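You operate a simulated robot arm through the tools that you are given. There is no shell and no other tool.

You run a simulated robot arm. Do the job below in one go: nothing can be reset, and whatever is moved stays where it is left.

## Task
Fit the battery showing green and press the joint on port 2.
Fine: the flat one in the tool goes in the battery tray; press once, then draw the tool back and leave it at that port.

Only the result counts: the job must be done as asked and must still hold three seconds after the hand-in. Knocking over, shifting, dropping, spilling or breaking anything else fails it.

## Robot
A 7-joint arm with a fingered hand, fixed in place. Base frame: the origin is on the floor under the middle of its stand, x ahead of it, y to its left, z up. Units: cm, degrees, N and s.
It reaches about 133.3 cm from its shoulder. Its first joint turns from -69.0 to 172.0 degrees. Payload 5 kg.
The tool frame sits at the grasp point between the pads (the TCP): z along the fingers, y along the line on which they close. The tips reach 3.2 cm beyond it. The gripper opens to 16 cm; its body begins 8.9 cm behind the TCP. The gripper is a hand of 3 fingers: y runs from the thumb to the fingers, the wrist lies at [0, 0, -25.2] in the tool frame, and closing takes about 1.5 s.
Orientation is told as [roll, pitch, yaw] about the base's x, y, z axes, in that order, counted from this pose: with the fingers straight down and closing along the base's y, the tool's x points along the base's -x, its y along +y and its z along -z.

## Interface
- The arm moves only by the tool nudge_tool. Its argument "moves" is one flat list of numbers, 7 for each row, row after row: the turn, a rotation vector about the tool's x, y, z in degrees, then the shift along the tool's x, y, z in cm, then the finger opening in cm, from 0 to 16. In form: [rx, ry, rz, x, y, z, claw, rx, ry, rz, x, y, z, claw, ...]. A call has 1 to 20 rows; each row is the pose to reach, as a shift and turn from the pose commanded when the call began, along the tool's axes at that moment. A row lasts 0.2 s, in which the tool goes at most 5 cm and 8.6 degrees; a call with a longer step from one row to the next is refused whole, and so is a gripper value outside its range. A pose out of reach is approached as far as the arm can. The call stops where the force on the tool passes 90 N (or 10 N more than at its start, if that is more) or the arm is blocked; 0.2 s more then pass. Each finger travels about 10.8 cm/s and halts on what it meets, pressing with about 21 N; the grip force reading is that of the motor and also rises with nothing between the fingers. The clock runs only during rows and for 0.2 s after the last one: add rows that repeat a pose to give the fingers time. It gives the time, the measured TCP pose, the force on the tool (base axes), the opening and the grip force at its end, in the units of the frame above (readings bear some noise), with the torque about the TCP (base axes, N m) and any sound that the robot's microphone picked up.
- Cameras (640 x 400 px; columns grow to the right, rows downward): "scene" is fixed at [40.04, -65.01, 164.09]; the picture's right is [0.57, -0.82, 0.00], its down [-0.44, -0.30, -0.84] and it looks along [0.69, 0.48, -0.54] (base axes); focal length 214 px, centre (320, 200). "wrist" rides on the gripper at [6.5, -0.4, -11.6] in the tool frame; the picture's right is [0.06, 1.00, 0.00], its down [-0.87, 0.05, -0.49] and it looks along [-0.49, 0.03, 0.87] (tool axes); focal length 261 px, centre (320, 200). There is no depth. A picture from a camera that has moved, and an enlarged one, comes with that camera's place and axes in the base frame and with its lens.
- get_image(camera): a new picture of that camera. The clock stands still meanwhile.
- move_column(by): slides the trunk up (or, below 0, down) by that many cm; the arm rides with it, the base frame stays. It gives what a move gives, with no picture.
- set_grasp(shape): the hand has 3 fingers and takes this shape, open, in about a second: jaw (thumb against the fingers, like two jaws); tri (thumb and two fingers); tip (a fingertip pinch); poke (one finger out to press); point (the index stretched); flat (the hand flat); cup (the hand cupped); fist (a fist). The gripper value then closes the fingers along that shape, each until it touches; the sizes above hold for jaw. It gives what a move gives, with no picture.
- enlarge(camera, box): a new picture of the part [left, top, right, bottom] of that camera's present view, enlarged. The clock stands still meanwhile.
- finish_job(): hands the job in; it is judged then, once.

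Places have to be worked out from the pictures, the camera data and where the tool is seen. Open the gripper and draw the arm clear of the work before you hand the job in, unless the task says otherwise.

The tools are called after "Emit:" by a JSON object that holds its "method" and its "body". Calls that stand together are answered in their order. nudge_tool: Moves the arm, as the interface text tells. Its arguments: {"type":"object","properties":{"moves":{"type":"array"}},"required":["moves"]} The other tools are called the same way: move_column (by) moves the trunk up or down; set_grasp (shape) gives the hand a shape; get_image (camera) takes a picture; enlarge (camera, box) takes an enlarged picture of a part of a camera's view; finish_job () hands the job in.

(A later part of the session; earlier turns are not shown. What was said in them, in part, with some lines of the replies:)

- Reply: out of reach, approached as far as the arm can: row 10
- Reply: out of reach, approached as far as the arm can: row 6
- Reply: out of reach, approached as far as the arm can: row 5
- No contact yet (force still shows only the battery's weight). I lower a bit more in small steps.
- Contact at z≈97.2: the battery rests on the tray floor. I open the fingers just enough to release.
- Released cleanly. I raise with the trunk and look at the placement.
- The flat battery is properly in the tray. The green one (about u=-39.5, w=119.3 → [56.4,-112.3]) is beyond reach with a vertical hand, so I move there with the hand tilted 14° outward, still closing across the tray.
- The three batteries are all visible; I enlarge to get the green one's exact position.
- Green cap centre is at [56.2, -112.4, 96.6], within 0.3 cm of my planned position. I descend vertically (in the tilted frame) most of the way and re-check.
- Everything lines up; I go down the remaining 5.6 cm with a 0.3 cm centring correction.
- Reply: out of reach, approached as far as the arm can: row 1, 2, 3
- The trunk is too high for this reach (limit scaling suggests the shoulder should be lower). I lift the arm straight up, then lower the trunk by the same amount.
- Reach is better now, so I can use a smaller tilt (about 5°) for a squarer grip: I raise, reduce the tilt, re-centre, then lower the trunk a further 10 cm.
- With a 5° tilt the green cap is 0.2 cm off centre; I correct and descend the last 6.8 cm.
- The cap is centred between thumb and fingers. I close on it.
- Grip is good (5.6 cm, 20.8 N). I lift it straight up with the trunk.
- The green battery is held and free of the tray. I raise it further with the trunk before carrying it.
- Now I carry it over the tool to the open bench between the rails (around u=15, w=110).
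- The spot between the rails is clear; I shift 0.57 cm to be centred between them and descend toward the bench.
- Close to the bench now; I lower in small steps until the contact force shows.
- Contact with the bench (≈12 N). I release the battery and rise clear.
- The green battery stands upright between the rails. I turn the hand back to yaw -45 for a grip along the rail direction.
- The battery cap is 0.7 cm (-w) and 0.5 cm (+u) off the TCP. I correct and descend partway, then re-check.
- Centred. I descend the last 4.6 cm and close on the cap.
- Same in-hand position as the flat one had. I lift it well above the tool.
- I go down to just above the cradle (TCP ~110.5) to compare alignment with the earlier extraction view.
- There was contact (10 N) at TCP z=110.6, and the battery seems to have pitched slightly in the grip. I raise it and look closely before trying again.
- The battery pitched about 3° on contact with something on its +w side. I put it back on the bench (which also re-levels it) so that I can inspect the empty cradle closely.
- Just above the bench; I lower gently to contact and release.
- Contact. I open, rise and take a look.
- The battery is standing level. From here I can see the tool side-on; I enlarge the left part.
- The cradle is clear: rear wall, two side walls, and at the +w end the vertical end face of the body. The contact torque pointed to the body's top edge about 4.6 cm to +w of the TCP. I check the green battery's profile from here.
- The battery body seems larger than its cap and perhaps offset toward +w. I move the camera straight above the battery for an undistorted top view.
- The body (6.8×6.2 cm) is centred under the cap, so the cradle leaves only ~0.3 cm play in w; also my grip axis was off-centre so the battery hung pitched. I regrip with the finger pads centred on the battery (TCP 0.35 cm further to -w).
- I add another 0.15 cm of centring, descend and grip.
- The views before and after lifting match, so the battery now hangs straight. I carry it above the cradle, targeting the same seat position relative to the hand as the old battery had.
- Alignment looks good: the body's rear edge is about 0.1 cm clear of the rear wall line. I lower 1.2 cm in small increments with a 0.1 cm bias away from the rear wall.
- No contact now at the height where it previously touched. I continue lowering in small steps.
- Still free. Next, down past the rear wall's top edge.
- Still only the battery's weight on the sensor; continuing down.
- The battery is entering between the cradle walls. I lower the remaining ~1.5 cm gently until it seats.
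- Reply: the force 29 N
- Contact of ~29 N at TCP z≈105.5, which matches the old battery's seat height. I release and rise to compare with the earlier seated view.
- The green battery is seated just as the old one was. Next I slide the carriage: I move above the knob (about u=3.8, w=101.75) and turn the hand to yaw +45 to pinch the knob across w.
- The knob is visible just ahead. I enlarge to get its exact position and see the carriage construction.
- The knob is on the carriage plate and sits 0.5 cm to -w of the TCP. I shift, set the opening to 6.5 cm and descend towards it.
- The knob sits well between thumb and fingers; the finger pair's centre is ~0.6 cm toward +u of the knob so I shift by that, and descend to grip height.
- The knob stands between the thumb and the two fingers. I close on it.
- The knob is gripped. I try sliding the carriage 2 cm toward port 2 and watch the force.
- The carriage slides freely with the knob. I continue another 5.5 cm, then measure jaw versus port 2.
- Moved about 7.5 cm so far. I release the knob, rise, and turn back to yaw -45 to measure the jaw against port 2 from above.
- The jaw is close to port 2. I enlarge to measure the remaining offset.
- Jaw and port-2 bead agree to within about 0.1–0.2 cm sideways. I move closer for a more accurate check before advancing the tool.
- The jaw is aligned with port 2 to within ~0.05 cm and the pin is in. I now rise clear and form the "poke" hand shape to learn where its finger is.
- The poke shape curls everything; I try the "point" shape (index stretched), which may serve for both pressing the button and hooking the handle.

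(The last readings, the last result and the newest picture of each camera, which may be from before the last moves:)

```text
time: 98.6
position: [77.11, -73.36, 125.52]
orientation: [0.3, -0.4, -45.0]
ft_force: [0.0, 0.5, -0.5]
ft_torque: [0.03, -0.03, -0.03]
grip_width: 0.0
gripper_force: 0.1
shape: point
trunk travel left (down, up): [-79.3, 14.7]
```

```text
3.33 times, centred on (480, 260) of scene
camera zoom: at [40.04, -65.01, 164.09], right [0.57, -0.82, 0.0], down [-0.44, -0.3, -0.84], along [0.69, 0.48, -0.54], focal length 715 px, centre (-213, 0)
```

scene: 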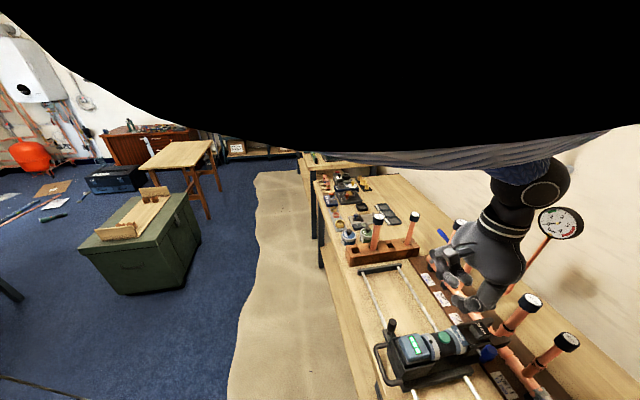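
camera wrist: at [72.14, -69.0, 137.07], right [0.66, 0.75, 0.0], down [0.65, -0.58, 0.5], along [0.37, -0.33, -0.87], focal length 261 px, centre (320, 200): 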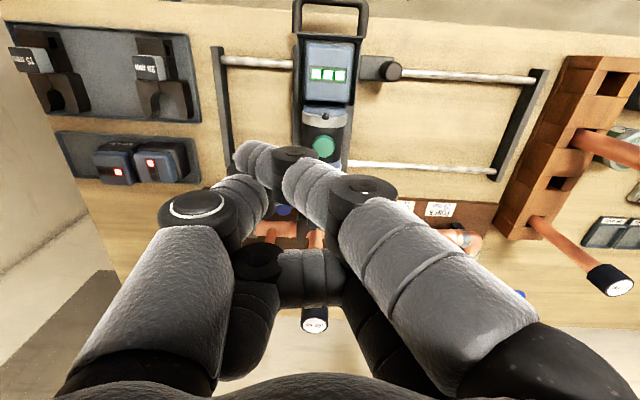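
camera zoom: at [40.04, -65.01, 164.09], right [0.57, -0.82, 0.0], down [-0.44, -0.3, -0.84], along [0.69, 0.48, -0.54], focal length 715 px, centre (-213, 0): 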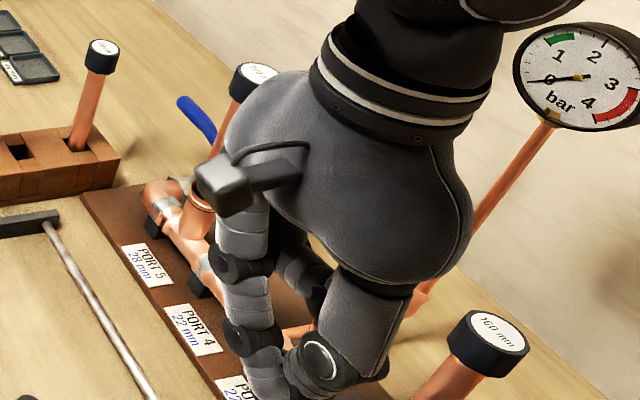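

The index finger points down and is nicely isolated. I enlarge the scene lower to locate its tip.

Emit:
{"method": "enlarge", "body": {"camera": "scene", "box": [380, 240, 520, 360]}}

Emit:
{"method": "enlarge", "body": {"camera": "wrist", "box": [180, 110, 420, 260]}}

```text
3.33 times, centred on (450, 300) of scene
camera zoom: at [40.04, -65.01, 164.09], right [0.57, -0.82, 0.0], down [-0.44, -0.3, -0.84], along [0.69, 0.48, -0.54], focal length 715 px, centre (-113, -133)
```

zoom: 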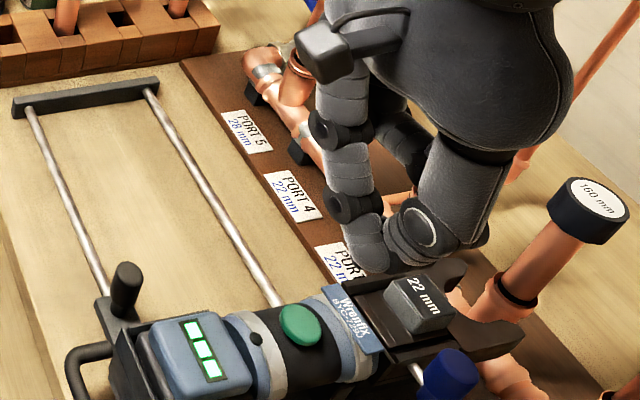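

```text
2.67 times, centred on (300, 185) of wrist
camera zoom: at [72.14, -69.0, 137.07], right [0.66, 0.75, 0.0], down [0.65, -0.58, 0.5], along [0.37, -0.33, -0.87], focal length 695 px, centre (373, 240)
```

zoom: 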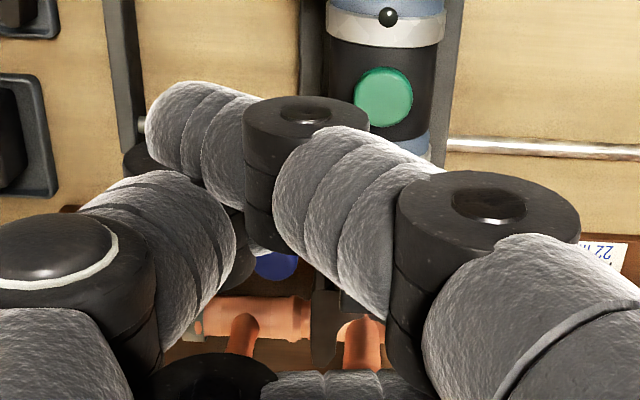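

The pointing index is slanted, so it is not ideal. I go back to the jaw shape with fingers closed as a pusher: I will push the cradle's rear wall forward from behind, above the bail.

Emit:
{"method": "set_grasp", "body": {"shape": "jaw"}}

Emit:
{"method": "nudge_tool", "body": {"moves": [0, 0, 0, 3.9, 0, 0, 12, 0, 0, 0, 7.8, 0, 0, 8, 0, 0, 0, 11.7, 0, 0, 4, 0, 0, 0, 15.4, 0, 0, 0, 0, 0, 0, 15.4, 0, 4, 0, 0, 0, 0, 15.4, 0, 8, 0, 0, 0, 0, 15.4, 0, 12, 0, 0, 0, 0, 15.4, 0, 16, 0, 0, 0, 0, 15.4, 0, 19, 0]}}

Emit:
{"method": "get_image", "body": {"camera": "wrist"}}

Emit:
{"method": "get_image", "body": {"camera": "scene"}}

```text
time: 99.5
position: [77.23, -73.34, 125.47]
orientation: [0.2, -0.3, -45.1]
ft_force: [-0.2, 0.2, -0.3]
ft_torque: [-0.01, 0.01, 0.03]
grip_width: 15.98
gripper_force: 0.0
shape: jaw
trunk travel left (down, up): [-79.3, 14.7]
```

```text
time: 101.5
position: [66.5, -62.47, 106.32]
orientation: [0.2, -0.2, -45.1]
ft_force: [-0.4, -0.7, 0.3]
ft_torque: [-0.02, 0.0, -0.02]
grip_width: 0.0
gripper_force: 21.1
shape: jaw
trunk travel left (down, up): [-79.3, 14.7]
```

```text
taken
camera wrist: at [61.39, -58.06, 117.96], right [0.66, 0.75, 0.0], down [0.65, -0.58, 0.5], along [0.37, -0.33, -0.87], focal length 261 px, centre (320, 200)
```

wrist: 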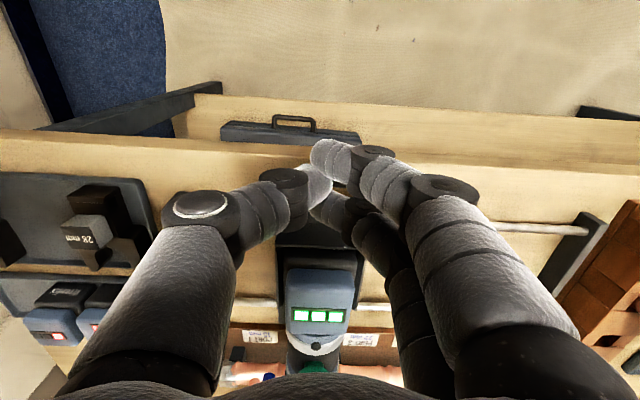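

```text
taken
```

scene: 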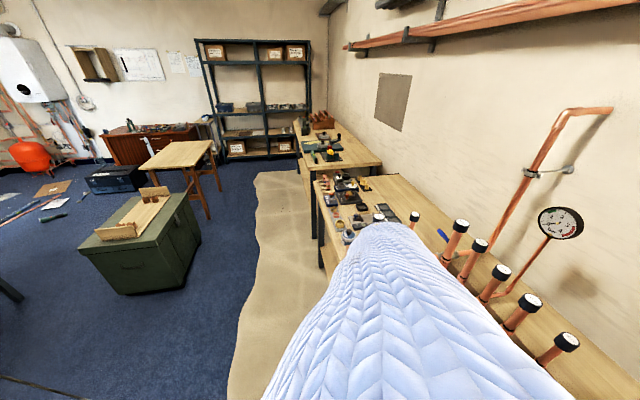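

Fingers are closed behind the cradle. I descend to z=102 (tips just above the bail) and approach the rear wall in steps.

Emit:
{"method": "nudge_tool", "body": {"moves": [0, 0, 0, 0, 0, 2, 0, 0, 0, 0, 0, 0, 4.3, 0, 0, 0, 0, -1, 0, 4.3, 0, 0, 0, 0, -2, 0, 4.3, 0, 0, 0, 0, -2.5, 0, 4.3, 0]}}

Emit:
{"method": "get_image", "body": {"camera": "wrist"}}

```text
time: 102.7
position: [68.33, -64.25, 102.29]
orientation: [0.2, -0.4, -44.9]
ft_force: [0.6, -0.4, 0.7]
ft_torque: [-0.01, 0.0, -0.01]
grip_width: 0.01
gripper_force: 21.1
shape: jaw
trunk travel left (down, up): [-79.3, 14.7]
```

```text
taken
camera wrist: at [63.21, -59.79, 113.81], right [0.66, 0.75, 0.0], down [0.65, -0.58, 0.5], along [0.37, -0.33, -0.87], focal length 261 px, centre (320, 200)
```

wrist: 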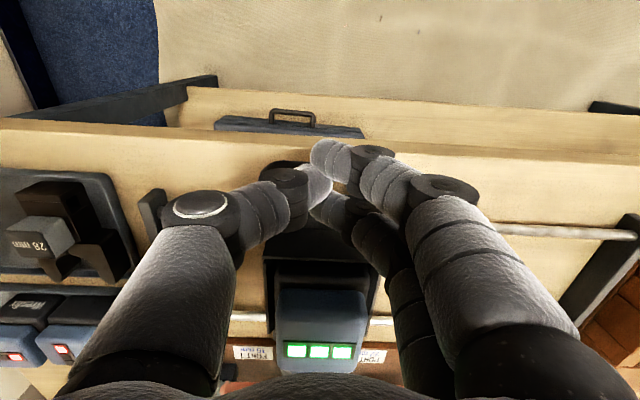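

No contact yet. I continue forward in 0.5 cm steps.

Emit:
{"method": "nudge_tool", "body": {"moves": [0, 0, 0, -0.5, 0, 0, 0, 0, 0, 0, -1, 0, 0, 0, 0, 0, 0, -1.5, 0, 0, 0]}}

Emit:
{"method": "enlarge", "body": {"camera": "wrist", "box": [220, 120, 420, 280]}}

```text
time: 103.5
position: [69.45, -65.23, 102.22]
orientation: [0.3, -0.3, -44.9]
ft_force: [0.6, -0.7, -0.4]
ft_torque: [0.0, 0.0, 0.02]
grip_width: 0.0
gripper_force: 20.6
shape: jaw
trunk travel left (down, up): [-79.3, 14.7]
```

```text
2.50 times, centred on (320, 200) of wrist
camera zoom: at [64.33, -60.9, 113.72], right [0.66, 0.75, 0.0], down [0.65, -0.58, 0.5], along [0.37, -0.33, -0.87], focal length 652 px, centre (320, 200)
```

zoom: 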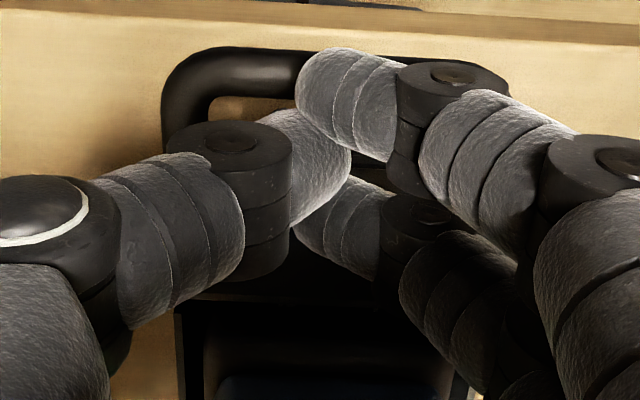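

Still free; continuing forward.

Emit:
{"method": "nudge_tool", "body": {"moves": [0, 0, 0, -0.4, 0, 0, 0, 0, 0, 0, -0.8, 0, 0, 0, 0, 0, 0, -1.2, 0, 0, 0]}}

Emit:
{"method": "enlarge", "body": {"camera": "wrist", "box": [220, 120, 420, 280]}}

```text
time: 104.3
position: [70.1, -66.16, 102.21]
orientation: [0.2, -0.3, -45.0]
ft_force: [-0.1, -0.2, 0.7]
ft_torque: [-0.01, -0.07, 0.03]
grip_width: 0.0
gripper_force: 21.0
shape: jaw
trunk travel left (down, up): [-79.3, 14.7]
```

```text
2.50 times, centred on (320, 200) of wrist
camera zoom: at [65.13, -61.73, 113.74], right [0.66, 0.75, 0.0], down [0.65, -0.58, 0.5], along [0.37, -0.33, -0.87], focal length 652 px, centre (320, 200)
```

zoom: 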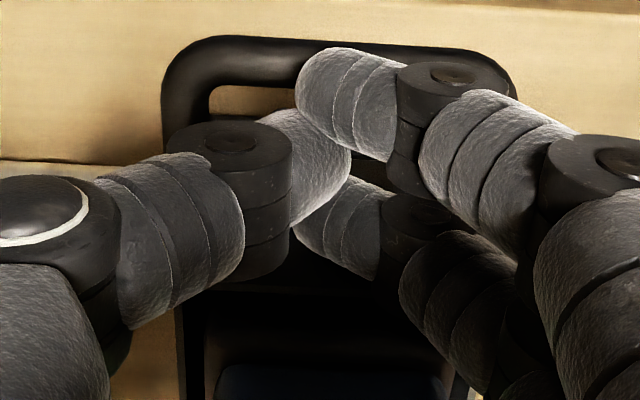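

No force yet although the gap looks small; I enlarge the contact region to see the wall edge versus the leading finger.

Emit:
{"method": "enlarge", "body": {"camera": "wrist", "box": [260, 180, 400, 300]}}

Emit:
{"method": "nudge_tool", "body": {"moves": [0, 0, 0, -0.3, 0, 0, 0, 0, 0, 0, -0.6, 0, 0, 0]}}

Emit:
{"method": "enlarge", "body": {"camera": "wrist", "box": [260, 180, 400, 300]}}

```text
3.33 times, centred on (330, 240) of wrist
camera zoom: at [65.13, -61.73, 113.74], right [0.66, 0.75, 0.0], down [0.65, -0.58, 0.5], along [0.37, -0.33, -0.87], focal length 869 px, centre (287, 67)
```

zoom: 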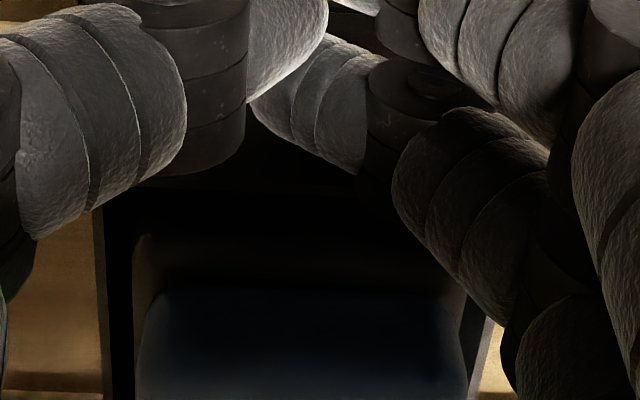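

```text
time: 104.9
position: [70.59, -66.52, 102.2]
orientation: [0.1, -0.3, -44.9]
ft_force: [-0.3, 0.5, 0.6]
ft_torque: [-0.03, -0.03, 0.01]
grip_width: 0.01
gripper_force: 21.2
shape: jaw
trunk travel left (down, up): [-79.3, 14.7]
```

```text
3.33 times, centred on (330, 240) of wrist
camera zoom: at [65.51, -62.11, 113.73], right [0.66, 0.75, 0.0], down [0.65, -0.58, 0.5], along [0.37, -0.33, -0.87], focal length 869 px, centre (287, 67)
```

zoom: 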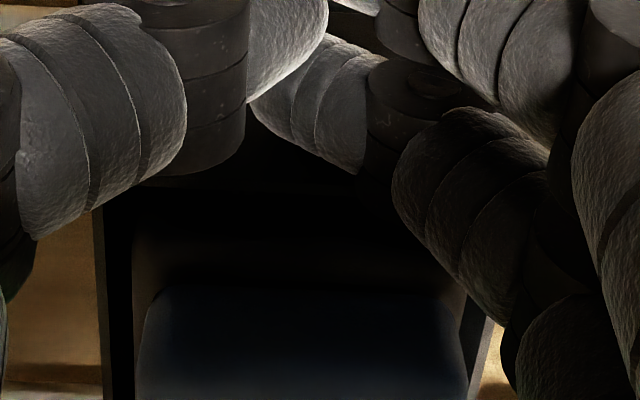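

The view moves with the hand, so the tool is already being pushed with almost no resistance. I keep pushing forward gently, watching for a force rise.

Emit:
{"method": "nudge_tool", "body": {"moves": [0, 0, 0, -0.4, 0, 0, 0, 0, 0, 0, -0.8, 0, 0, 0, 0, 0, 0, -1.2, 0, 0, 0, 0, 0, 0, -1.6, 0, 0, 0]}}

Emit:
{"method": "get_image", "body": {"camera": "wrist"}}

Emit:
{"method": "get_image", "body": {"camera": "scene"}}

```text
time: 105.9
position: [71.64, -67.68, 102.19]
orientation: [0.3, -0.3, -44.9]
ft_force: [-0.8, -0.3, 0.1]
ft_torque: [-0.03, -0.01, 0.04]
grip_width: 0.0
gripper_force: 20.6
shape: jaw
trunk travel left (down, up): [-79.3, 14.7]
```

```text
taken
camera wrist: at [66.69, -63.25, 113.75], right [0.66, 0.75, 0.0], down [0.65, -0.58, 0.5], along [0.37, -0.33, -0.87], focal length 261 px, centre (320, 200)
```

wrist: 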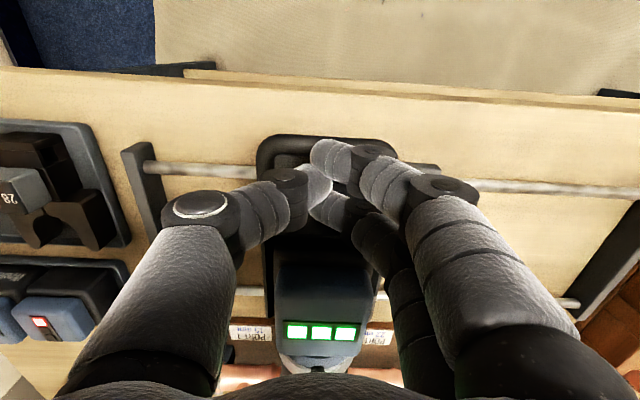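

```text
taken
```

scene: 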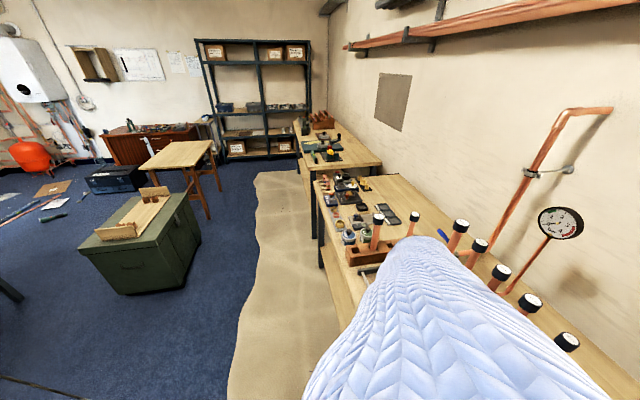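

The tool has advanced about 3 cm. I continue forward in small steps until resistance appears.

Emit:
{"method": "nudge_tool", "body": {"moves": [0, 0, 0, -0.3, 0, 0, 0, 0, 0, 0, -0.6, 0, 0, 0, 0, 0, 0, -0.9, 0, 0, 0, 0, 0, 0, -1.2, 0, 0, 0]}}

Emit:
{"method": "get_image", "body": {"camera": "wrist"}}

```text
time: 106.9
position: [72.68, -68.44, 102.25]
orientation: [0.2, -0.5, -45.0]
ft_force: [0.4, 0.3, -0.2]
ft_torque: [-0.02, 0.03, -0.03]
grip_width: 0.0
gripper_force: 21.1
shape: jaw
trunk travel left (down, up): [-79.3, 14.7]
```

```text
taken
camera wrist: at [67.55, -64.11, 113.75], right [0.66, 0.75, 0.0], down [0.65, -0.58, 0.5], along [0.37, -0.33, -0.87], focal length 261 px, centre (320, 200)
```

wrist: 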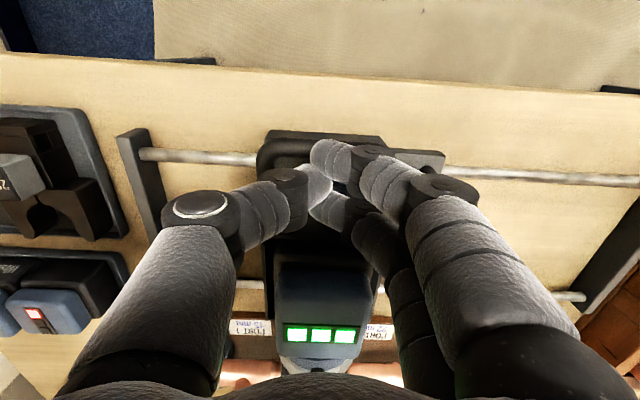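

The tool is still moving freely (about 4.1 cm now). I continue in smaller steps.

Emit:
{"method": "nudge_tool", "body": {"moves": [0, 0, 0, -0.2, 0, 0, 0, 0, 0, 0, -0.4, 0, 0, 0, 0, 0, 0, -0.6, 0, 0, 0]}}

```text
time: 107.7
position: [72.82, -68.85, 102.18]
orientation: [0.2, -0.3, -45.0]
ft_force: [-5.3, 4.5, -0.6]
ft_torque: [0.03, 0.08, 0.15]
grip_width: 0.02
gripper_force: 20.4
shape: jaw
trunk travel left (down, up): [-79.3, 14.7]
```

A ~7 N resistance appeared after about 4.6 cm of travel. I push slightly more to see whether it is a firm stop.

Emit:
{"method": "nudge_tool", "body": {"moves": [0, 0, 0, -0.15, 0, 0, 0, 0, 0, 0, -0.3, 0, 0, 0]}}

Emit:
{"method": "get_image", "body": {"camera": "wrist"}}

```text
time: 108.3
position: [72.95, -68.98, 102.28]
orientation: [0.2, -0.2, -45.0]
ft_force: [-18.4, 18.5, -3.2]
ft_torque: [0.21, 0.24, 0.53]
grip_width: 0.02
gripper_force: 20.9
shape: jaw
trunk travel left (down, up): [-79.3, 14.7]
```

```text
taken
camera wrist: at [67.94, -64.56, 113.86], right [0.66, 0.75, 0.0], down [0.65, -0.58, 0.5], along [0.37, -0.33, -0.87], focal length 261 px, centre (320, 200)
```

wrist: 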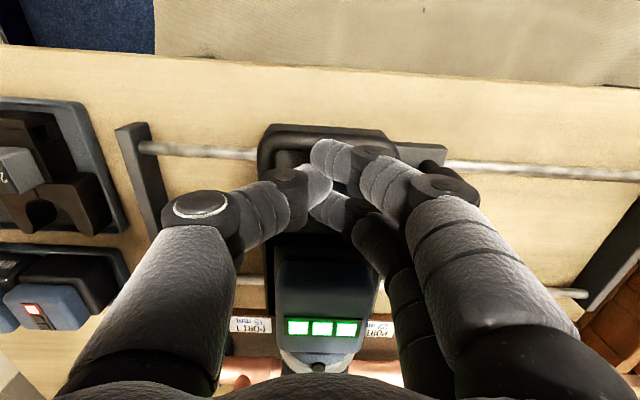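

A firm stop (26 N): the tool is fully forward. I back the hand off, rise and inspect the jaw on the bead.

Emit:
{"method": "nudge_tool", "body": {"moves": [0, 0, 0, 1, 0, 0, 0, 0, 0, 0, 2.5, 0, -1, 0, 0, 0, 0, 3, 0, -5, 0, 0, 0, 0, 3, 0, -9, 0, 0, 0, 0, 3, 0, -13, 0, 0, 0, 0, 3, 0, -17, 0]}}

Emit:
{"method": "nudge_tool", "body": {"moves": [0, 0, 0, -4, 0, 0, 0, 0, 0, 0, -8, 0, 0, 0, 0, 0, 0, -12, 0, 0, 0, 0, 0, 0, -16, 0, 0, 0]}}

Emit:
{"method": "get_image", "body": {"camera": "wrist"}}

Emit:
{"method": "get_image", "body": {"camera": "scene"}}

```text
time: 109.7
position: [70.86, -66.99, 119.34]
orientation: [0.2, -0.4, -45.1]
ft_force: [0.2, -0.9, -0.9]
ft_torque: [-0.03, 0.02, -0.01]
grip_width: 0.0
gripper_force: 21.1
shape: jaw
trunk travel left (down, up): [-79.3, 14.7]
```

```text
time: 110.7
position: [82.39, -78.52, 119.28]
orientation: [0.1, -0.4, -45.1]
ft_force: [0.1, -0.2, -0.1]
ft_torque: [-0.01, 0.08, -0.02]
grip_width: 0.0
gripper_force: 21.0
shape: jaw
trunk travel left (down, up): [-79.3, 14.7]
```

```text
taken
camera wrist: at [77.33, -73.98, 130.77], right [0.66, 0.75, 0.0], down [0.65, -0.58, 0.5], along [0.37, -0.33, -0.87], focal length 261 px, centre (320, 200)
```

wrist: 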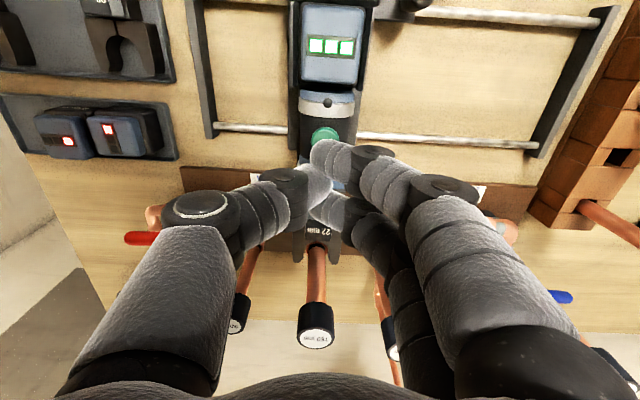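

```text
taken
```

scene: 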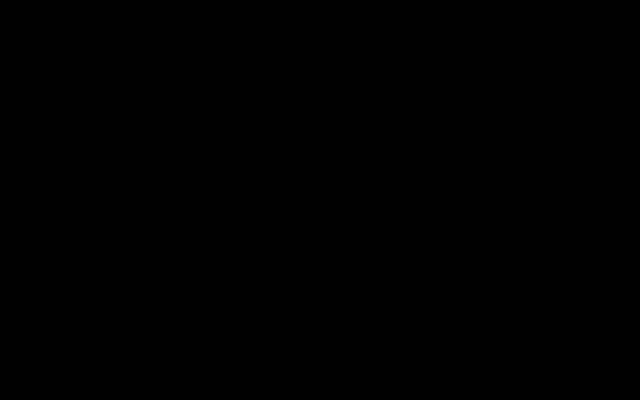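

The fingers hide the jaw; I open them to see it.

Emit:
{"method": "nudge_tool", "body": {"moves": [0, 0, 0, 0, 0, 0, 5, 0, 0, 0, 0, 0, 0, 10, 0, 0, 0, 0, 0, 0, 16, 0, 0, 0, 0, 0, 0, 16]}}

Emit:
{"method": "enlarge", "body": {"camera": "wrist", "box": [250, 180, 390, 300]}}

Emit:
{"method": "enlarge", "body": {"camera": "wrist", "box": [240, 20, 400, 160]}}

```text
time: 111.7
position: [82.16, -78.36, 119.31]
orientation: [0.2, -0.3, -44.9]
ft_force: [1.1, -1.1, -0.7]
ft_torque: [-0.01, -0.01, 0.01]
grip_width: 15.95
gripper_force: 0.1
shape: jaw
trunk travel left (down, up): [-79.3, 14.7]
```

```text
3.33 times, centred on (320, 240) of wrist
camera zoom: at [77.19, -73.92, 130.86], right [0.66, 0.75, 0.0], down [0.65, -0.58, 0.5], along [0.37, -0.33, -0.87], focal length 869 px, centre (320, 67)
```

zoom: 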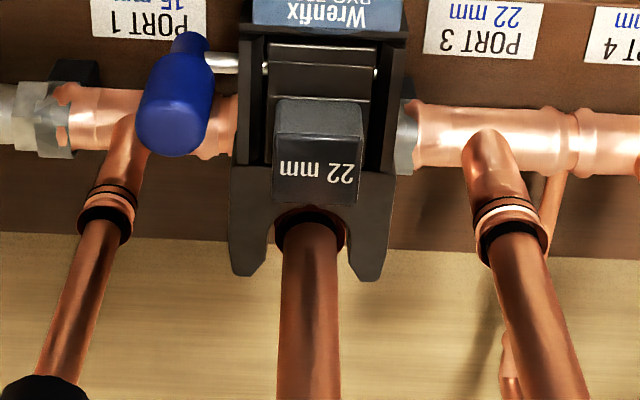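

```text
2.86 times, centred on (320, 90) of wrist
camera zoom: at [77.19, -73.92, 130.86], right [0.66, 0.75, 0.0], down [0.65, -0.58, 0.5], along [0.37, -0.33, -0.87], focal length 745 px, centre (320, 514)
```

zoom: 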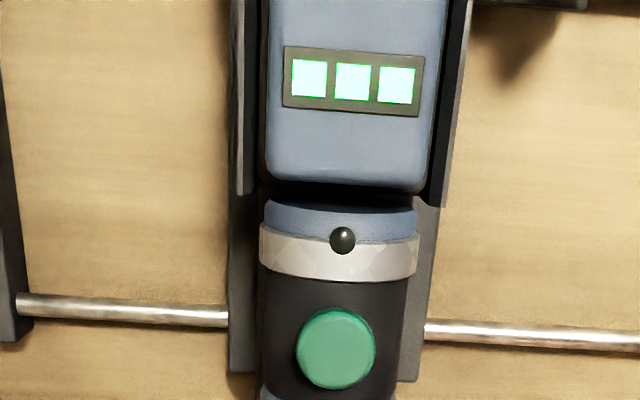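

The jaw now sits squarely around port 2's bead. Next the green button: it is at tool offset (-1.4, 0.7). I close the fingers, centre the fingertip cluster over the button and descend to ~2 cm above it.

Emit:
{"method": "nudge_tool", "body": {"moves": [0, 0, 0, -0.3, 0.3, 0, 11, 0, 0, 0, -0.68, 0.68, 0, 6, 0, 0, 0, -0.68, 0.68, 0, 1, 0, 0, 0, -0.68, 0.68, 0, 0, 0, 0, 0, -0.68, 0.68, 3, 0, 0, 0, 0, -0.68, 0.68, 6, 0, 0, 0, 0, -0.68, 0.68, 9, 0]}}

Emit:
{"method": "get_image", "body": {"camera": "wrist"}}

Emit:
{"method": "enlarge", "body": {"camera": "wrist", "box": [240, 120, 400, 260]}}

```text
time: 113.3
position: [83.43, -78.35, 110.23]
orientation: [0.2, -0.3, -45.0]
ft_force: [-0.8, -0.2, 0.4]
ft_torque: [0.03, 0.01, 0.02]
grip_width: 0.0
gripper_force: 21.5
shape: jaw
trunk travel left (down, up): [-79.3, 14.7]
```

```text
taken
camera wrist: at [78.39, -74.08, 121.85], right [0.66, 0.75, 0.0], down [0.65, -0.58, 0.5], along [0.37, -0.33, -0.87], focal length 261 px, centre (320, 200)
```

wrist: 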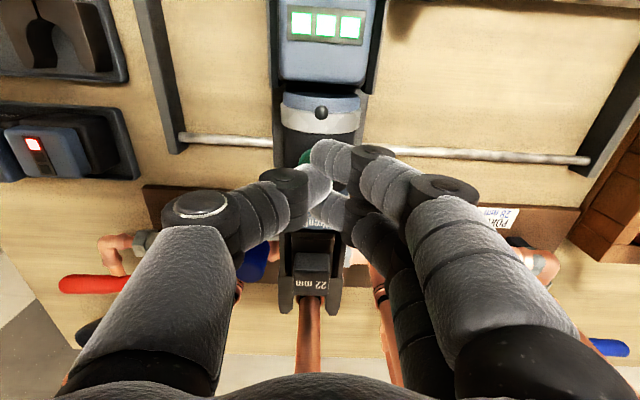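

```text
2.86 times, centred on (320, 190) of wrist
camera zoom: at [78.39, -74.08, 121.85], right [0.66, 0.75, 0.0], down [0.65, -0.58, 0.5], along [0.37, -0.33, -0.87], focal length 745 px, centre (320, 229)
```

zoom: 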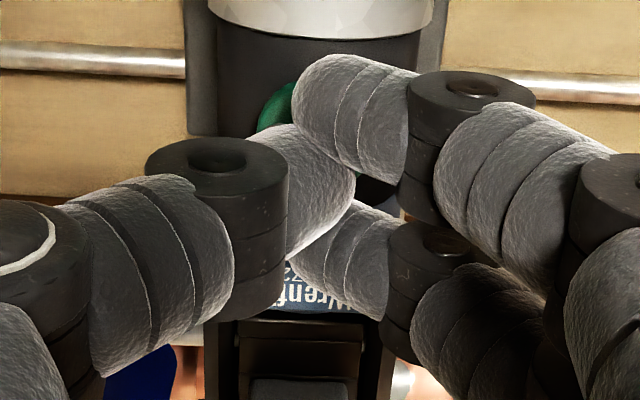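

The thumb tip is centred over the button. I lower to near contact, then press progressively.

Emit:
{"method": "nudge_tool", "body": {"moves": [0, 0, 0, 0, 0, 0.6, 0, 0, 0, 0, 0, 0, 1.2, 0, 0, 0, 0, 0, 0, 1.8, 0]}}

```text
time: 114.1
position: [83.33, -78.32, 108.62]
orientation: [0.2, -0.4, -45.0]
ft_force: [-1.6, -0.1, 4.7]
ft_torque: [0.0, 0.07, -0.04]
grip_width: 0.0
gripper_force: 20.8
shape: jaw
trunk travel left (down, up): [-79.3, 14.7]
heard: click
```

A click: the button has been pressed (force ≈5 N). I hold here and listen for the cycle.

Emit:
{"method": "nudge_tool", "body": {"moves": [0, 0, 0, 0, 0, 0, 0, 0, 0, 0, 0, 0, 0, 0, 0, 0, 0, 0, 0, 0, 0, 0, 0, 0, 0, 0, 0, 0, 0, 0, 0, 0, 0, 0, 0]}}

```text
time: 115.3
position: [83.38, -78.31, 108.65]
orientation: [0.2, -0.4, -45.0]
ft_force: [-0.6, -1.0, 5.7]
ft_torque: [-0.05, 0.01, 0.01]
grip_width: 0.0
gripper_force: 21.3
shape: jaw
trunk travel left (down, up): [-79.3, 14.7]
```

No other sound yet. I check the picture for signs of the press cycle (jaw, LEDs).

Emit:
{"method": "get_image", "body": {"camera": "wrist"}}

Emit:
{"method": "enlarge", "body": {"camera": "wrist", "box": [240, 160, 400, 330]}}

Emit:
{"method": "enlarge", "body": {"camera": "wrist", "box": [240, 0, 400, 160]}}

```text
taken
camera wrist: at [78.25, -73.94, 120.13], right [0.66, 0.75, 0.0], down [0.65, -0.58, 0.5], along [0.37, -0.33, -0.87], focal length 261 px, centre (320, 200)
```

wrist: 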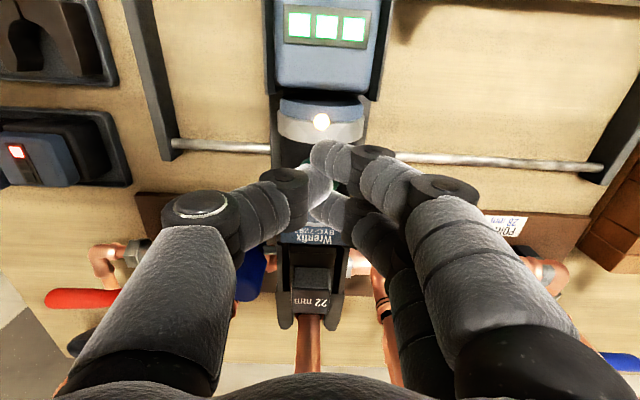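

```text
2.35 times, centred on (320, 245) of wrist
camera zoom: at [78.25, -73.94, 120.13], right [0.66, 0.75, 0.0], down [0.65, -0.58, 0.5], along [0.37, -0.33, -0.87], focal length 613 px, centre (320, 94)
```

zoom: 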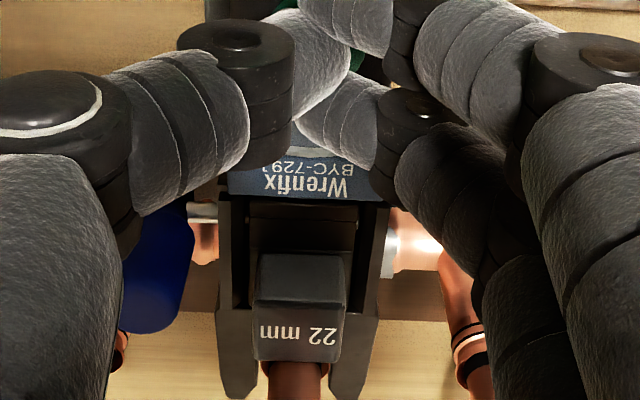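

```text
2.50 times, centred on (320, 80) of wrist
camera zoom: at [78.25, -73.94, 120.13], right [0.66, 0.75, 0.0], down [0.65, -0.58, 0.5], along [0.37, -0.33, -0.87], focal length 652 px, centre (320, 500)
```

zoom: 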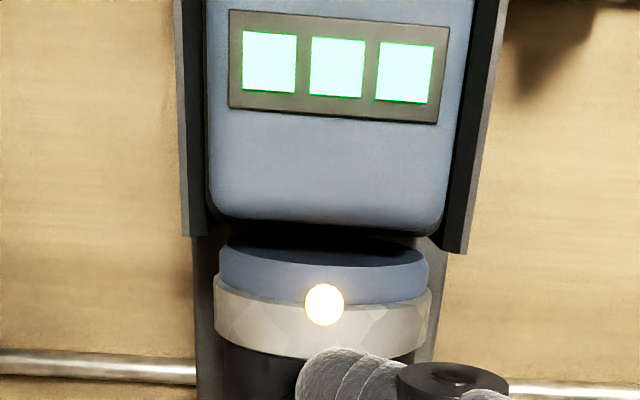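

The indicator lamp on the tool is now lit: the cycle is running. I keep holding and check again.

Emit:
{"method": "nudge_tool", "body": {"moves": [0, 0, 0, 0, 0, 0, 0, 0, 0, 0, 0, 0, 0, 0, 0, 0, 0, 0, 0, 0, 0, 0, 0, 0, 0, 0, 0, 0, 0, 0, 0, 0, 0, 0, 0]}}

Emit:
{"method": "enlarge", "body": {"camera": "wrist", "box": [240, 0, 400, 160]}}

```text
time: 116.5
position: [83.28, -78.34, 108.66]
orientation: [0.2, -0.4, -45.1]
ft_force: [0.9, -0.3, 4.5]
ft_torque: [-0.02, 0.04, 0.03]
grip_width: 0.0
gripper_force: 20.9
shape: jaw
trunk travel left (down, up): [-79.3, 14.7]
```

```text
2.50 times, centred on (320, 80) of wrist
camera zoom: at [78.25, -73.94, 120.13], right [0.66, 0.75, 0.0], down [0.65, -0.58, 0.5], along [0.37, -0.33, -0.87], focal length 652 px, centre (320, 500)
```

zoom: 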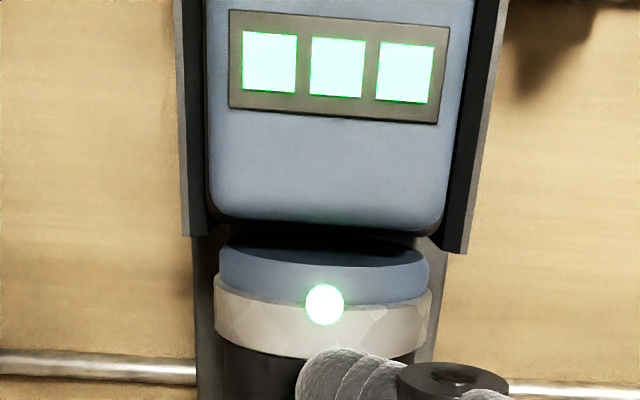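

The lamp has turned green: the cycle is complete. I release the button by rising straight up.

Emit:
{"method": "nudge_tool", "body": {"moves": [0, 0, 0, 0, 0, -1.5, 0, 0, 0, 0, 0, 0, -4, 0, 0, 0, 0, 0, 0, -8, 0, 0, 0, 0, 0, 0, -11, 0]}}

Emit:
{"method": "get_image", "body": {"camera": "wrist"}}

```text
time: 117.5
position: [83.15, -78.27, 119.63]
orientation: [0.0, -0.4, -45.0]
ft_force: [-0.4, 0.4, 0.1]
ft_torque: [0.02, 0.0, -0.02]
grip_width: 0.0
gripper_force: 20.7
shape: jaw
trunk travel left (down, up): [-79.3, 14.7]
```

```text
taken
camera wrist: at [78.15, -73.84, 131.16], right [0.66, 0.75, 0.0], down [0.65, -0.58, 0.5], along [0.37, -0.33, -0.87], focal length 261 px, centre (320, 200)
```

wrist: 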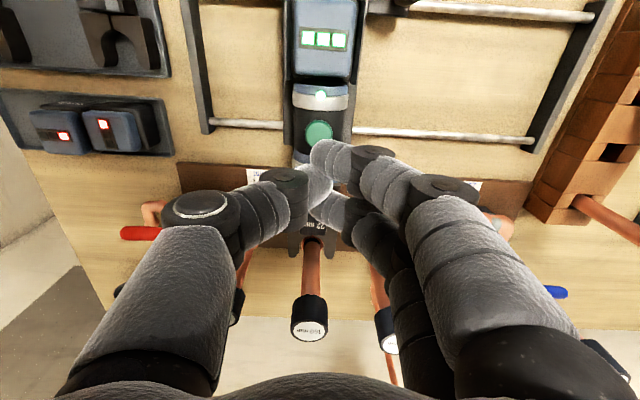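

Pressed once with a full cycle. Now I must draw the tool back: I'll grip the battery cap across the rails direction as before and pull gently backward against the cradle's rear wall. First I go above it and open.

Emit:
{"method": "nudge_tool", "body": {"moves": [0, 0, 0, 2.8, -0.3, 0, 3, 0, 0, 0, 5.6, -0.6, 0, 6, 0, 0, 0, 8.2, -0.8, 0, 9, 0, 0, 0, 8.2, -0.8, 3, 9, 0, 0, 0, 8.2, -0.8, 6, 9, 0, 0, 0, 8.2, -0.8, 8.5, 9]}}

Emit:
{"method": "get_image", "body": {"camera": "wrist"}}

Emit:
{"method": "enlarge", "body": {"camera": "wrist", "box": [240, 90, 400, 190]}}

```text
time: 118.9
position: [76.93, -73.15, 110.97]
orientation: [0.2, -0.3, -45.0]
ft_force: [-0.2, -0.4, 0.0]
ft_torque: [-0.01, 0.05, 0.02]
grip_width: 8.94
gripper_force: 0.1
shape: jaw
trunk travel left (down, up): [-79.3, 14.7]
```

```text
taken
camera wrist: at [71.88, -68.73, 122.49], right [0.66, 0.75, 0.0], down [0.65, -0.58, 0.5], along [0.37, -0.33, -0.87], focal length 261 px, centre (320, 200)
```

wrist: 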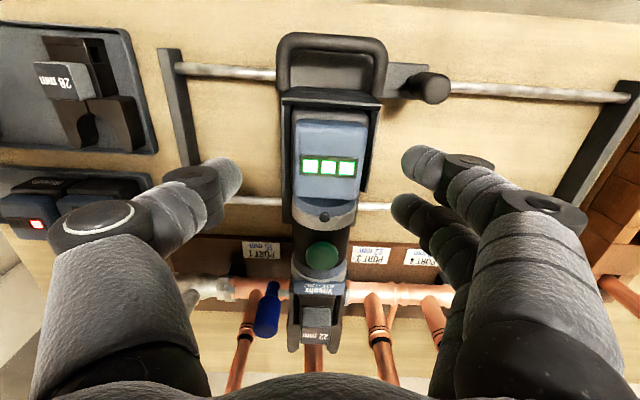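

```text
4.00 times, centred on (320, 140) of wrist
camera zoom: at [71.88, -68.73, 122.49], right [0.66, 0.75, 0.0], down [0.65, -0.58, 0.5], along [0.37, -0.33, -0.87], focal length 1043 px, centre (320, 440)
```

zoom: 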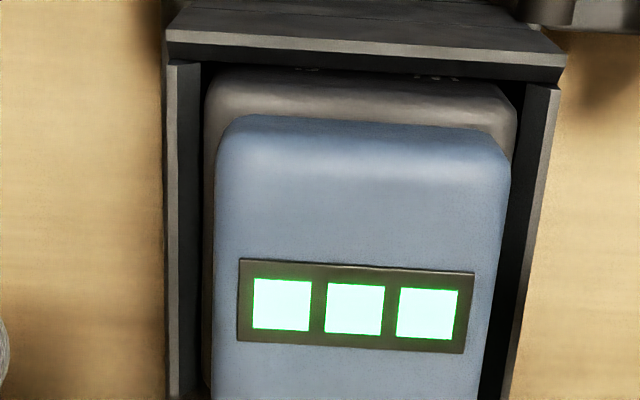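

The cap is 0.6 cm toward +u of the TCP. I correct, descend 5.6 cm and grip the cap.

Emit:
{"method": "nudge_tool", "body": {"moves": [0, 0, 0, 0.15, 0.31, 0, 9, 0, 0, 0, 0.3, 0.62, 1.9, 9, 0, 0, 0, 0.3, 0.62, 3.8, 9, 0, 0, 0, 0.3, 0.62, 5.5, 9]}}

Emit:
{"method": "get_image", "body": {"camera": "wrist"}}

```text
time: 119.9
position: [77.22, -72.49, 105.54]
orientation: [0.2, -0.3, -45.0]
ft_force: [0.0, -0.1, -1.1]
ft_torque: [0.0, 0.01, 0.03]
grip_width: 8.93
gripper_force: 0.0
shape: jaw
trunk travel left (down, up): [-79.3, 14.7]
```

```text
taken
camera wrist: at [72.16, -68.09, 117.02], right [0.66, 0.75, 0.0], down [0.65, -0.58, 0.5], along [0.37, -0.33, -0.87], focal length 261 px, centre (320, 200)
```

wrist: 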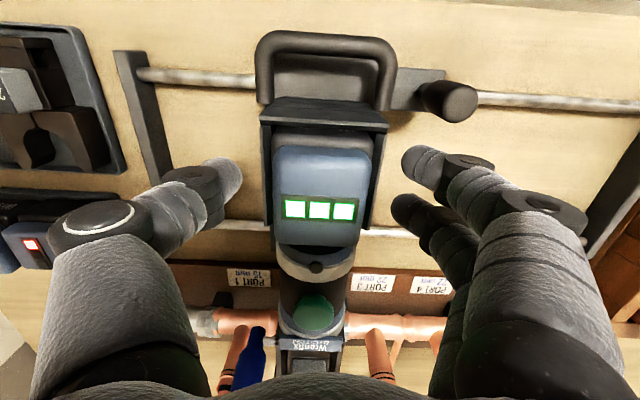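

Centred. I close on the cap and then pull the tool back in small steps, watching force.

Emit:
{"method": "nudge_tool", "body": {"moves": [0, 0, 0, 0, 0, 0, 6, 0, 0, 0, 0, 0, 0, 3, 0, 0, 0, 0, 0, 0, 2, 0, 0, 0, 0, 0, 0, 2, 0, 0, 0, 0, 0, 0, 2, 0, 0, 0, 0.3, 0, 0, 2, 0, 0, 0, 0.6, 0, 0, 2, 0, 0, 0, 1, 0, 0, 2]}}

Emit:
{"method": "get_image", "body": {"camera": "wrist"}}

```text
time: 121.7
position: [76.36, -71.73, 105.49]
orientation: [0.2, -0.3, -44.9]
ft_force: [-0.2, -1.1, 5.0]
ft_torque: [0.19, -0.15, -0.01]
grip_width: 4.65
gripper_force: 20.8
shape: jaw
trunk travel left (down, up): [-79.3, 14.7]
```

```text
taken
camera wrist: at [71.38, -67.32, 117.07], right [0.66, 0.75, 0.0], down [0.65, -0.58, 0.5], along [0.37, -0.33, -0.87], focal length 261 px, centre (320, 200)
```

wrist: 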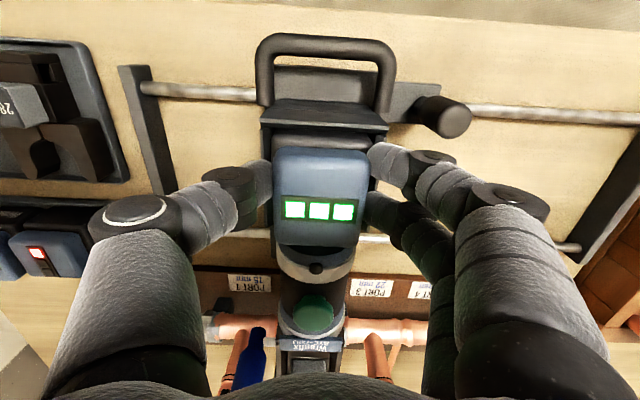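

The tool follows without resistance. I pull it back another 3.4 cm.

Emit:
{"method": "nudge_tool", "body": {"moves": [0, 0, 0, 0.5, 0, 0, 2, 0, 0, 0, 1, 0, 0, 2, 0, 0, 0, 1.5, 0, 0, 2, 0, 0, 0, 2, 0, 0, 2, 0, 0, 0, 2.5, 0, 0, 2, 0, 0, 0, 3, 0, 0, 2, 0, 0, 0, 3.4, 0, 0, 2]}}

Emit:
{"method": "get_image", "body": {"camera": "wrist"}}

```text
time: 123.3
position: [73.9, -69.34, 105.54]
orientation: [0.2, -0.4, -45.1]
ft_force: [2.0, -1.2, 10.3]
ft_torque: [0.15, -0.12, -0.02]
grip_width: 4.66
gripper_force: 21.2
shape: jaw
trunk travel left (down, up): [-79.3, 14.7]
```

```text
taken
camera wrist: at [68.97, -64.9, 117.04], right [0.66, 0.75, 0.0], down [0.65, -0.58, 0.5], along [0.37, -0.33, -0.87], focal length 261 px, centre (320, 200)
```

wrist: 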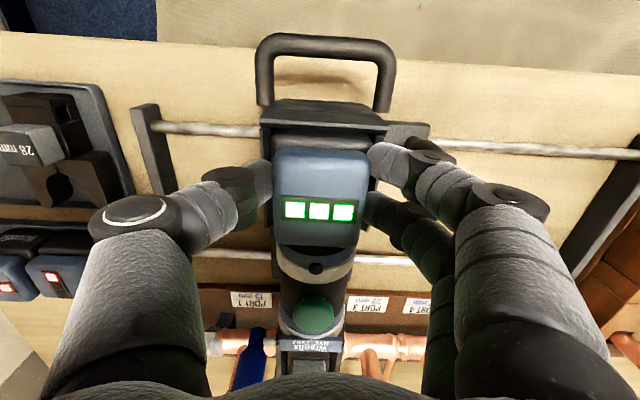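

The tool is back by about 4.6 cm, to its original drawn-back position. I test a further 0.3 cm for the stop.

Emit:
{"method": "nudge_tool", "body": {"moves": [0, 0, 0, 0.15, 0, 0, 2, 0, 0, 0, 0.3, 0, 0, 2]}}

```text
time: 123.9
position: [73.8, -69.1, 105.46]
orientation: [0.2, -0.5, -44.9]
ft_force: [0.2, 0.6, 11.3]
ft_torque: [0.13, -0.13, -0.04]
grip_width: 4.7
gripper_force: 21.2
shape: jaw
trunk travel left (down, up): [-79.3, 14.7]
```

Still free; I pull another 0.4 cm to see if there is a stop.

Emit:
{"method": "nudge_tool", "body": {"moves": [0, 0, 0, 0.2, 0, 0, 2, 0, 0, 0, 0.4, 0, 0, 2]}}

Emit:
{"method": "get_image", "body": {"camera": "wrist"}}

```text
time: 124.5
position: [73.49, -68.84, 105.43]
orientation: [0.1, -0.4, -45.0]
ft_force: [2.7, -1.9, 10.4]
ft_torque: [0.14, -0.25, 0.0]
grip_width: 4.67
gripper_force: 20.6
shape: jaw
trunk travel left (down, up): [-79.3, 14.7]
```

```text
taken
camera wrist: at [68.5, -64.44, 117.04], right [0.66, 0.75, 0.0], down [0.65, -0.58, 0.5], along [0.37, -0.33, -0.87], focal length 261 px, centre (320, 200)
```

wrist: 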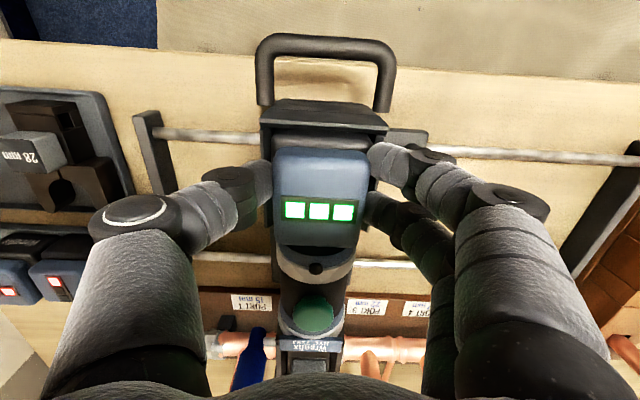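

Slight resistance now; the tool is well drawn back at port 2. I release the cap and rise to inspect.

Emit:
{"method": "nudge_tool", "body": {"moves": [0, 0, 0, 0, 0, 0, 6, 0, 0, 0, 0, 0, 0, 8, 0, 0, 0, 0, 0, 0, 9, 0, 0, 0, 0, 0, 0, 9, 0, 0, 0, 0, 0, -3, 9, 0, 0, 0, 0, 0, -7, 10, 0, 0, 0, 0, 0, -11, 13, 0, 0, 0, 0, 0, -15, 16, 0, 0, 0, 0, 0, -19, 16]}}

Emit:
{"method": "get_image", "body": {"camera": "wrist"}}

Emit:
{"method": "enlarge", "body": {"camera": "wrist", "box": [260, 80, 380, 190]}}

Emit:
{"method": "enlarge", "body": {"camera": "wrist", "box": [240, 190, 400, 310]}}

```text
time: 126.5
position: [73.3, -68.75, 124.55]
orientation: [0.3, -0.4, -45.1]
ft_force: [-0.9, 0.8, 0.2]
ft_torque: [-0.02, -0.03, -0.01]
grip_width: 15.96
gripper_force: 0.0
shape: jaw
trunk travel left (down, up): [-79.3, 14.7]
```

```text
taken
camera wrist: at [68.24, -64.38, 136.09], right [0.66, 0.75, 0.0], down [0.65, -0.58, 0.5], along [0.37, -0.33, -0.87], focal length 261 px, centre (320, 200)
```

wrist: 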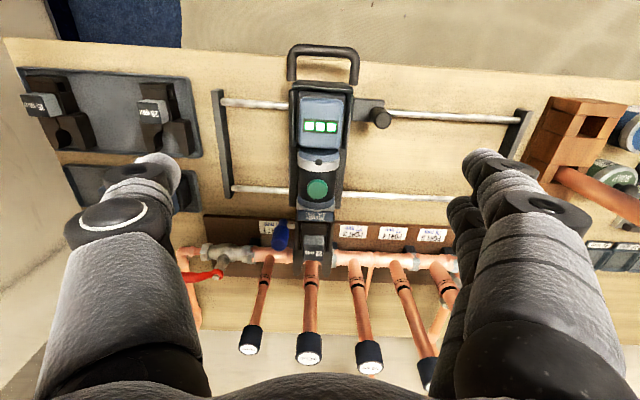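

```text
3.64 times, centred on (320, 135) of wrist
camera zoom: at [68.24, -64.38, 136.09], right [0.66, 0.75, 0.0], down [0.65, -0.58, 0.5], along [0.37, -0.33, -0.87], focal length 948 px, centre (320, 436)
```

zoom: 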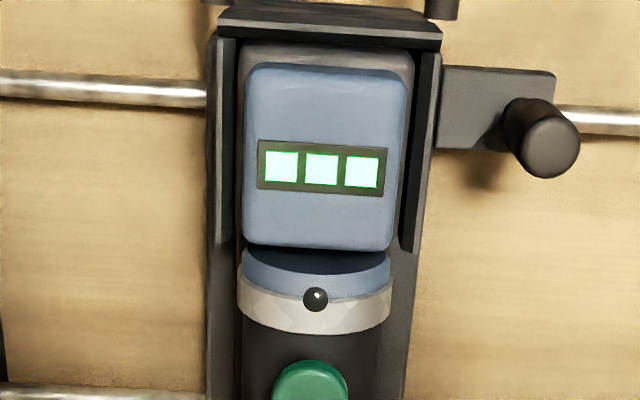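

```text
3.33 times, centred on (320, 250) of wrist
camera zoom: at [68.24, -64.38, 136.09], right [0.66, 0.75, 0.0], down [0.65, -0.58, 0.5], along [0.37, -0.33, -0.87], focal length 869 px, centre (320, 33)
```

zoom: 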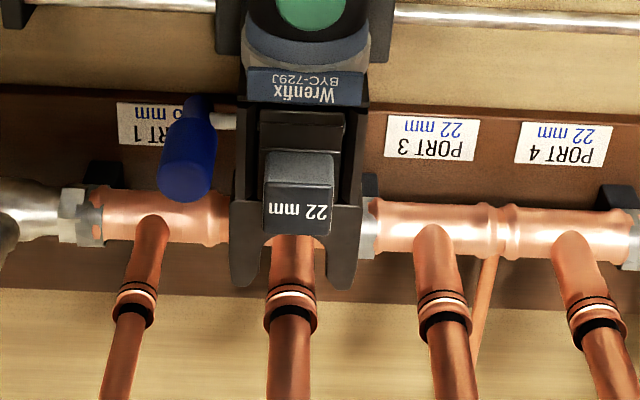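

Port 2's joint now shows the press marks like its neighbours, the tool is drawn back at port 2 and the green battery is seated. I draw the arm clear with the gripper open and do a final check.

Emit:
{"method": "nudge_tool", "body": {"moves": [0, 0, 0, 3, 0, -2, 16, 0, 0, 0, 7, 0, -4, 16, 0, 0, 0, 11, 0, -6, 16, 0, 0, 0, 15, 0, -8, 16, 0, 0, 0, 19, 0, -9, 16, 0, 0, 0, 23, 0, -10, 16, 0, 0, 0, 27, 0, -10, 16]}}

Emit:
{"method": "get_image", "body": {"camera": "scene"}}

Emit:
{"method": "get_image", "body": {"camera": "wrist"}}

```text
time: 128.1
position: [54.11, -49.67, 134.32]
orientation: [0.2, -0.4, -45.0]
ft_force: [-1.1, 1.0, 0.2]
ft_torque: [-0.02, -0.01, -0.02]
grip_width: 16.0
gripper_force: 0.0
shape: jaw
trunk travel left (down, up): [-79.3, 14.7]
```

```text
taken
```

scene: 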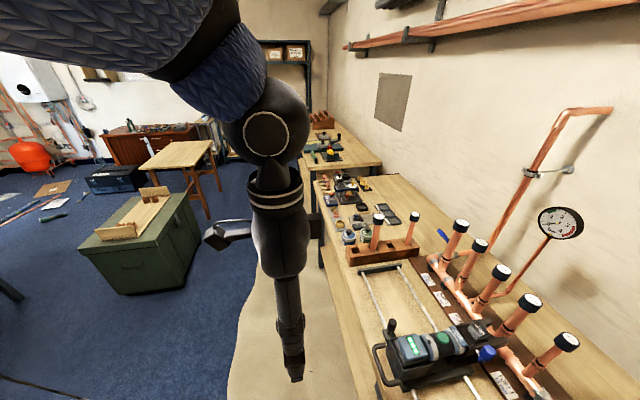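

```text
taken
camera wrist: at [49.1, -45.21, 145.83], right [0.66, 0.75, 0.0], down [0.65, -0.58, 0.5], along [0.38, -0.33, -0.87], focal length 261 px, centre (320, 200)
```

wrist: 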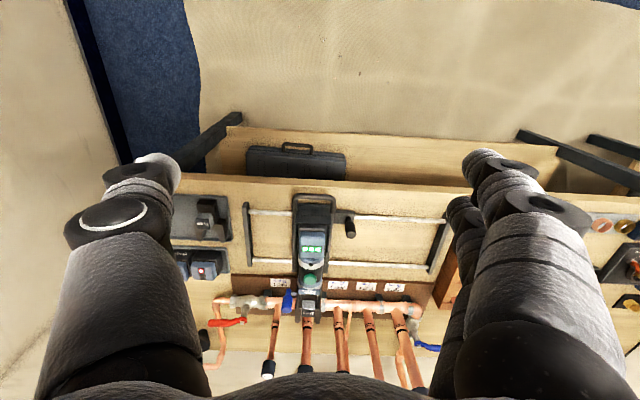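

Emit:
{"method": "enlarge", "body": {"camera": "scene", "box": [360, 290, 540, 400]}}

Emit:
{"method": "enlarge", "body": {"camera": "wrist", "box": [160, 190, 340, 330]}}

```text
3.56 times, centred on (450, 345) of scene
camera zoom: at [40.04, -65.01, 164.09], right [0.57, -0.82, 0.0], down [-0.44, -0.3, -0.84], along [0.69, 0.48, -0.54], focal length 763 px, centre (-142, -316)
```

zoom: 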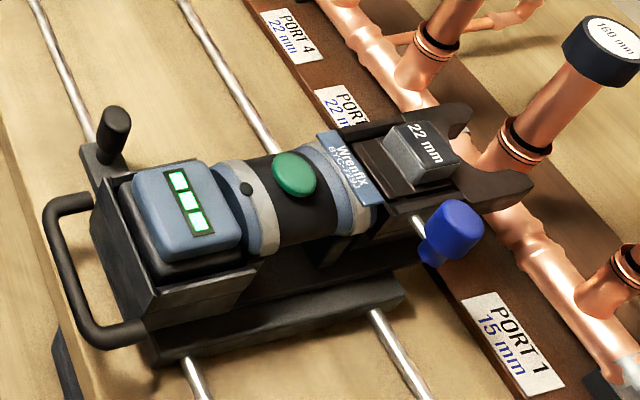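

```text
2.86 times, centred on (250, 260) of wrist
camera zoom: at [49.1, -45.21, 145.83], right [0.66, 0.75, 0.0], down [0.65, -0.58, 0.5], along [0.38, -0.33, -0.87], focal length 745 px, centre (520, 29)
```

zoom: 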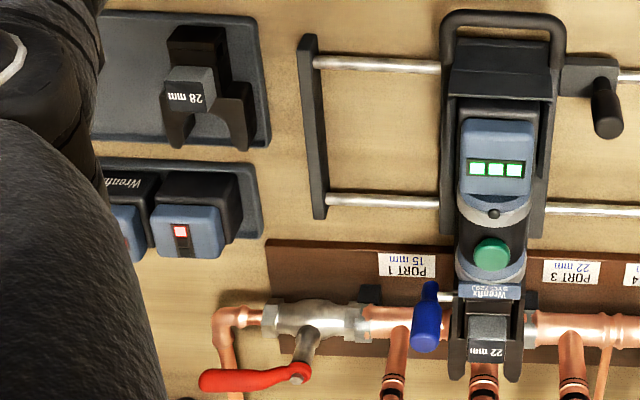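

Final check: the green battery is in the tool, the flat one stands in the battery tray, and port 2's joint is pressed. The tool is drawn back at port 2 and the arm is clear with its gripper open, so I hand the job in.

Emit:
{"method": "finish_job", "body": {}}

```text
The job is handed in.
```

The green battery is fitted and the joint on port 2 is pressed. The job is handed in, but no verdict came back, so this is based on the last pictures and readings.

- **Battery:** The battery showing green sits fully in the tool. The flat one stands upright in the empty slot of the battery tray, turned 90° from the other battery there.
- **Press:** I pressed the button once, with the 22 mm jaw around the bead on port 2, and held it until the tool's lamp turned green. The joint now shows the same press marks as its neighbours.
- **Tool:** It is drawn back clear of the pipe and left at port 2.
- **Arm:** It is clear of the bench with the gripper open.

My first try at fitting the green battery touched the tool body lightly. I set the battery down between the rails, regripped it, and it went in cleanly the second time.

I saw nothing else knocked or shifted.
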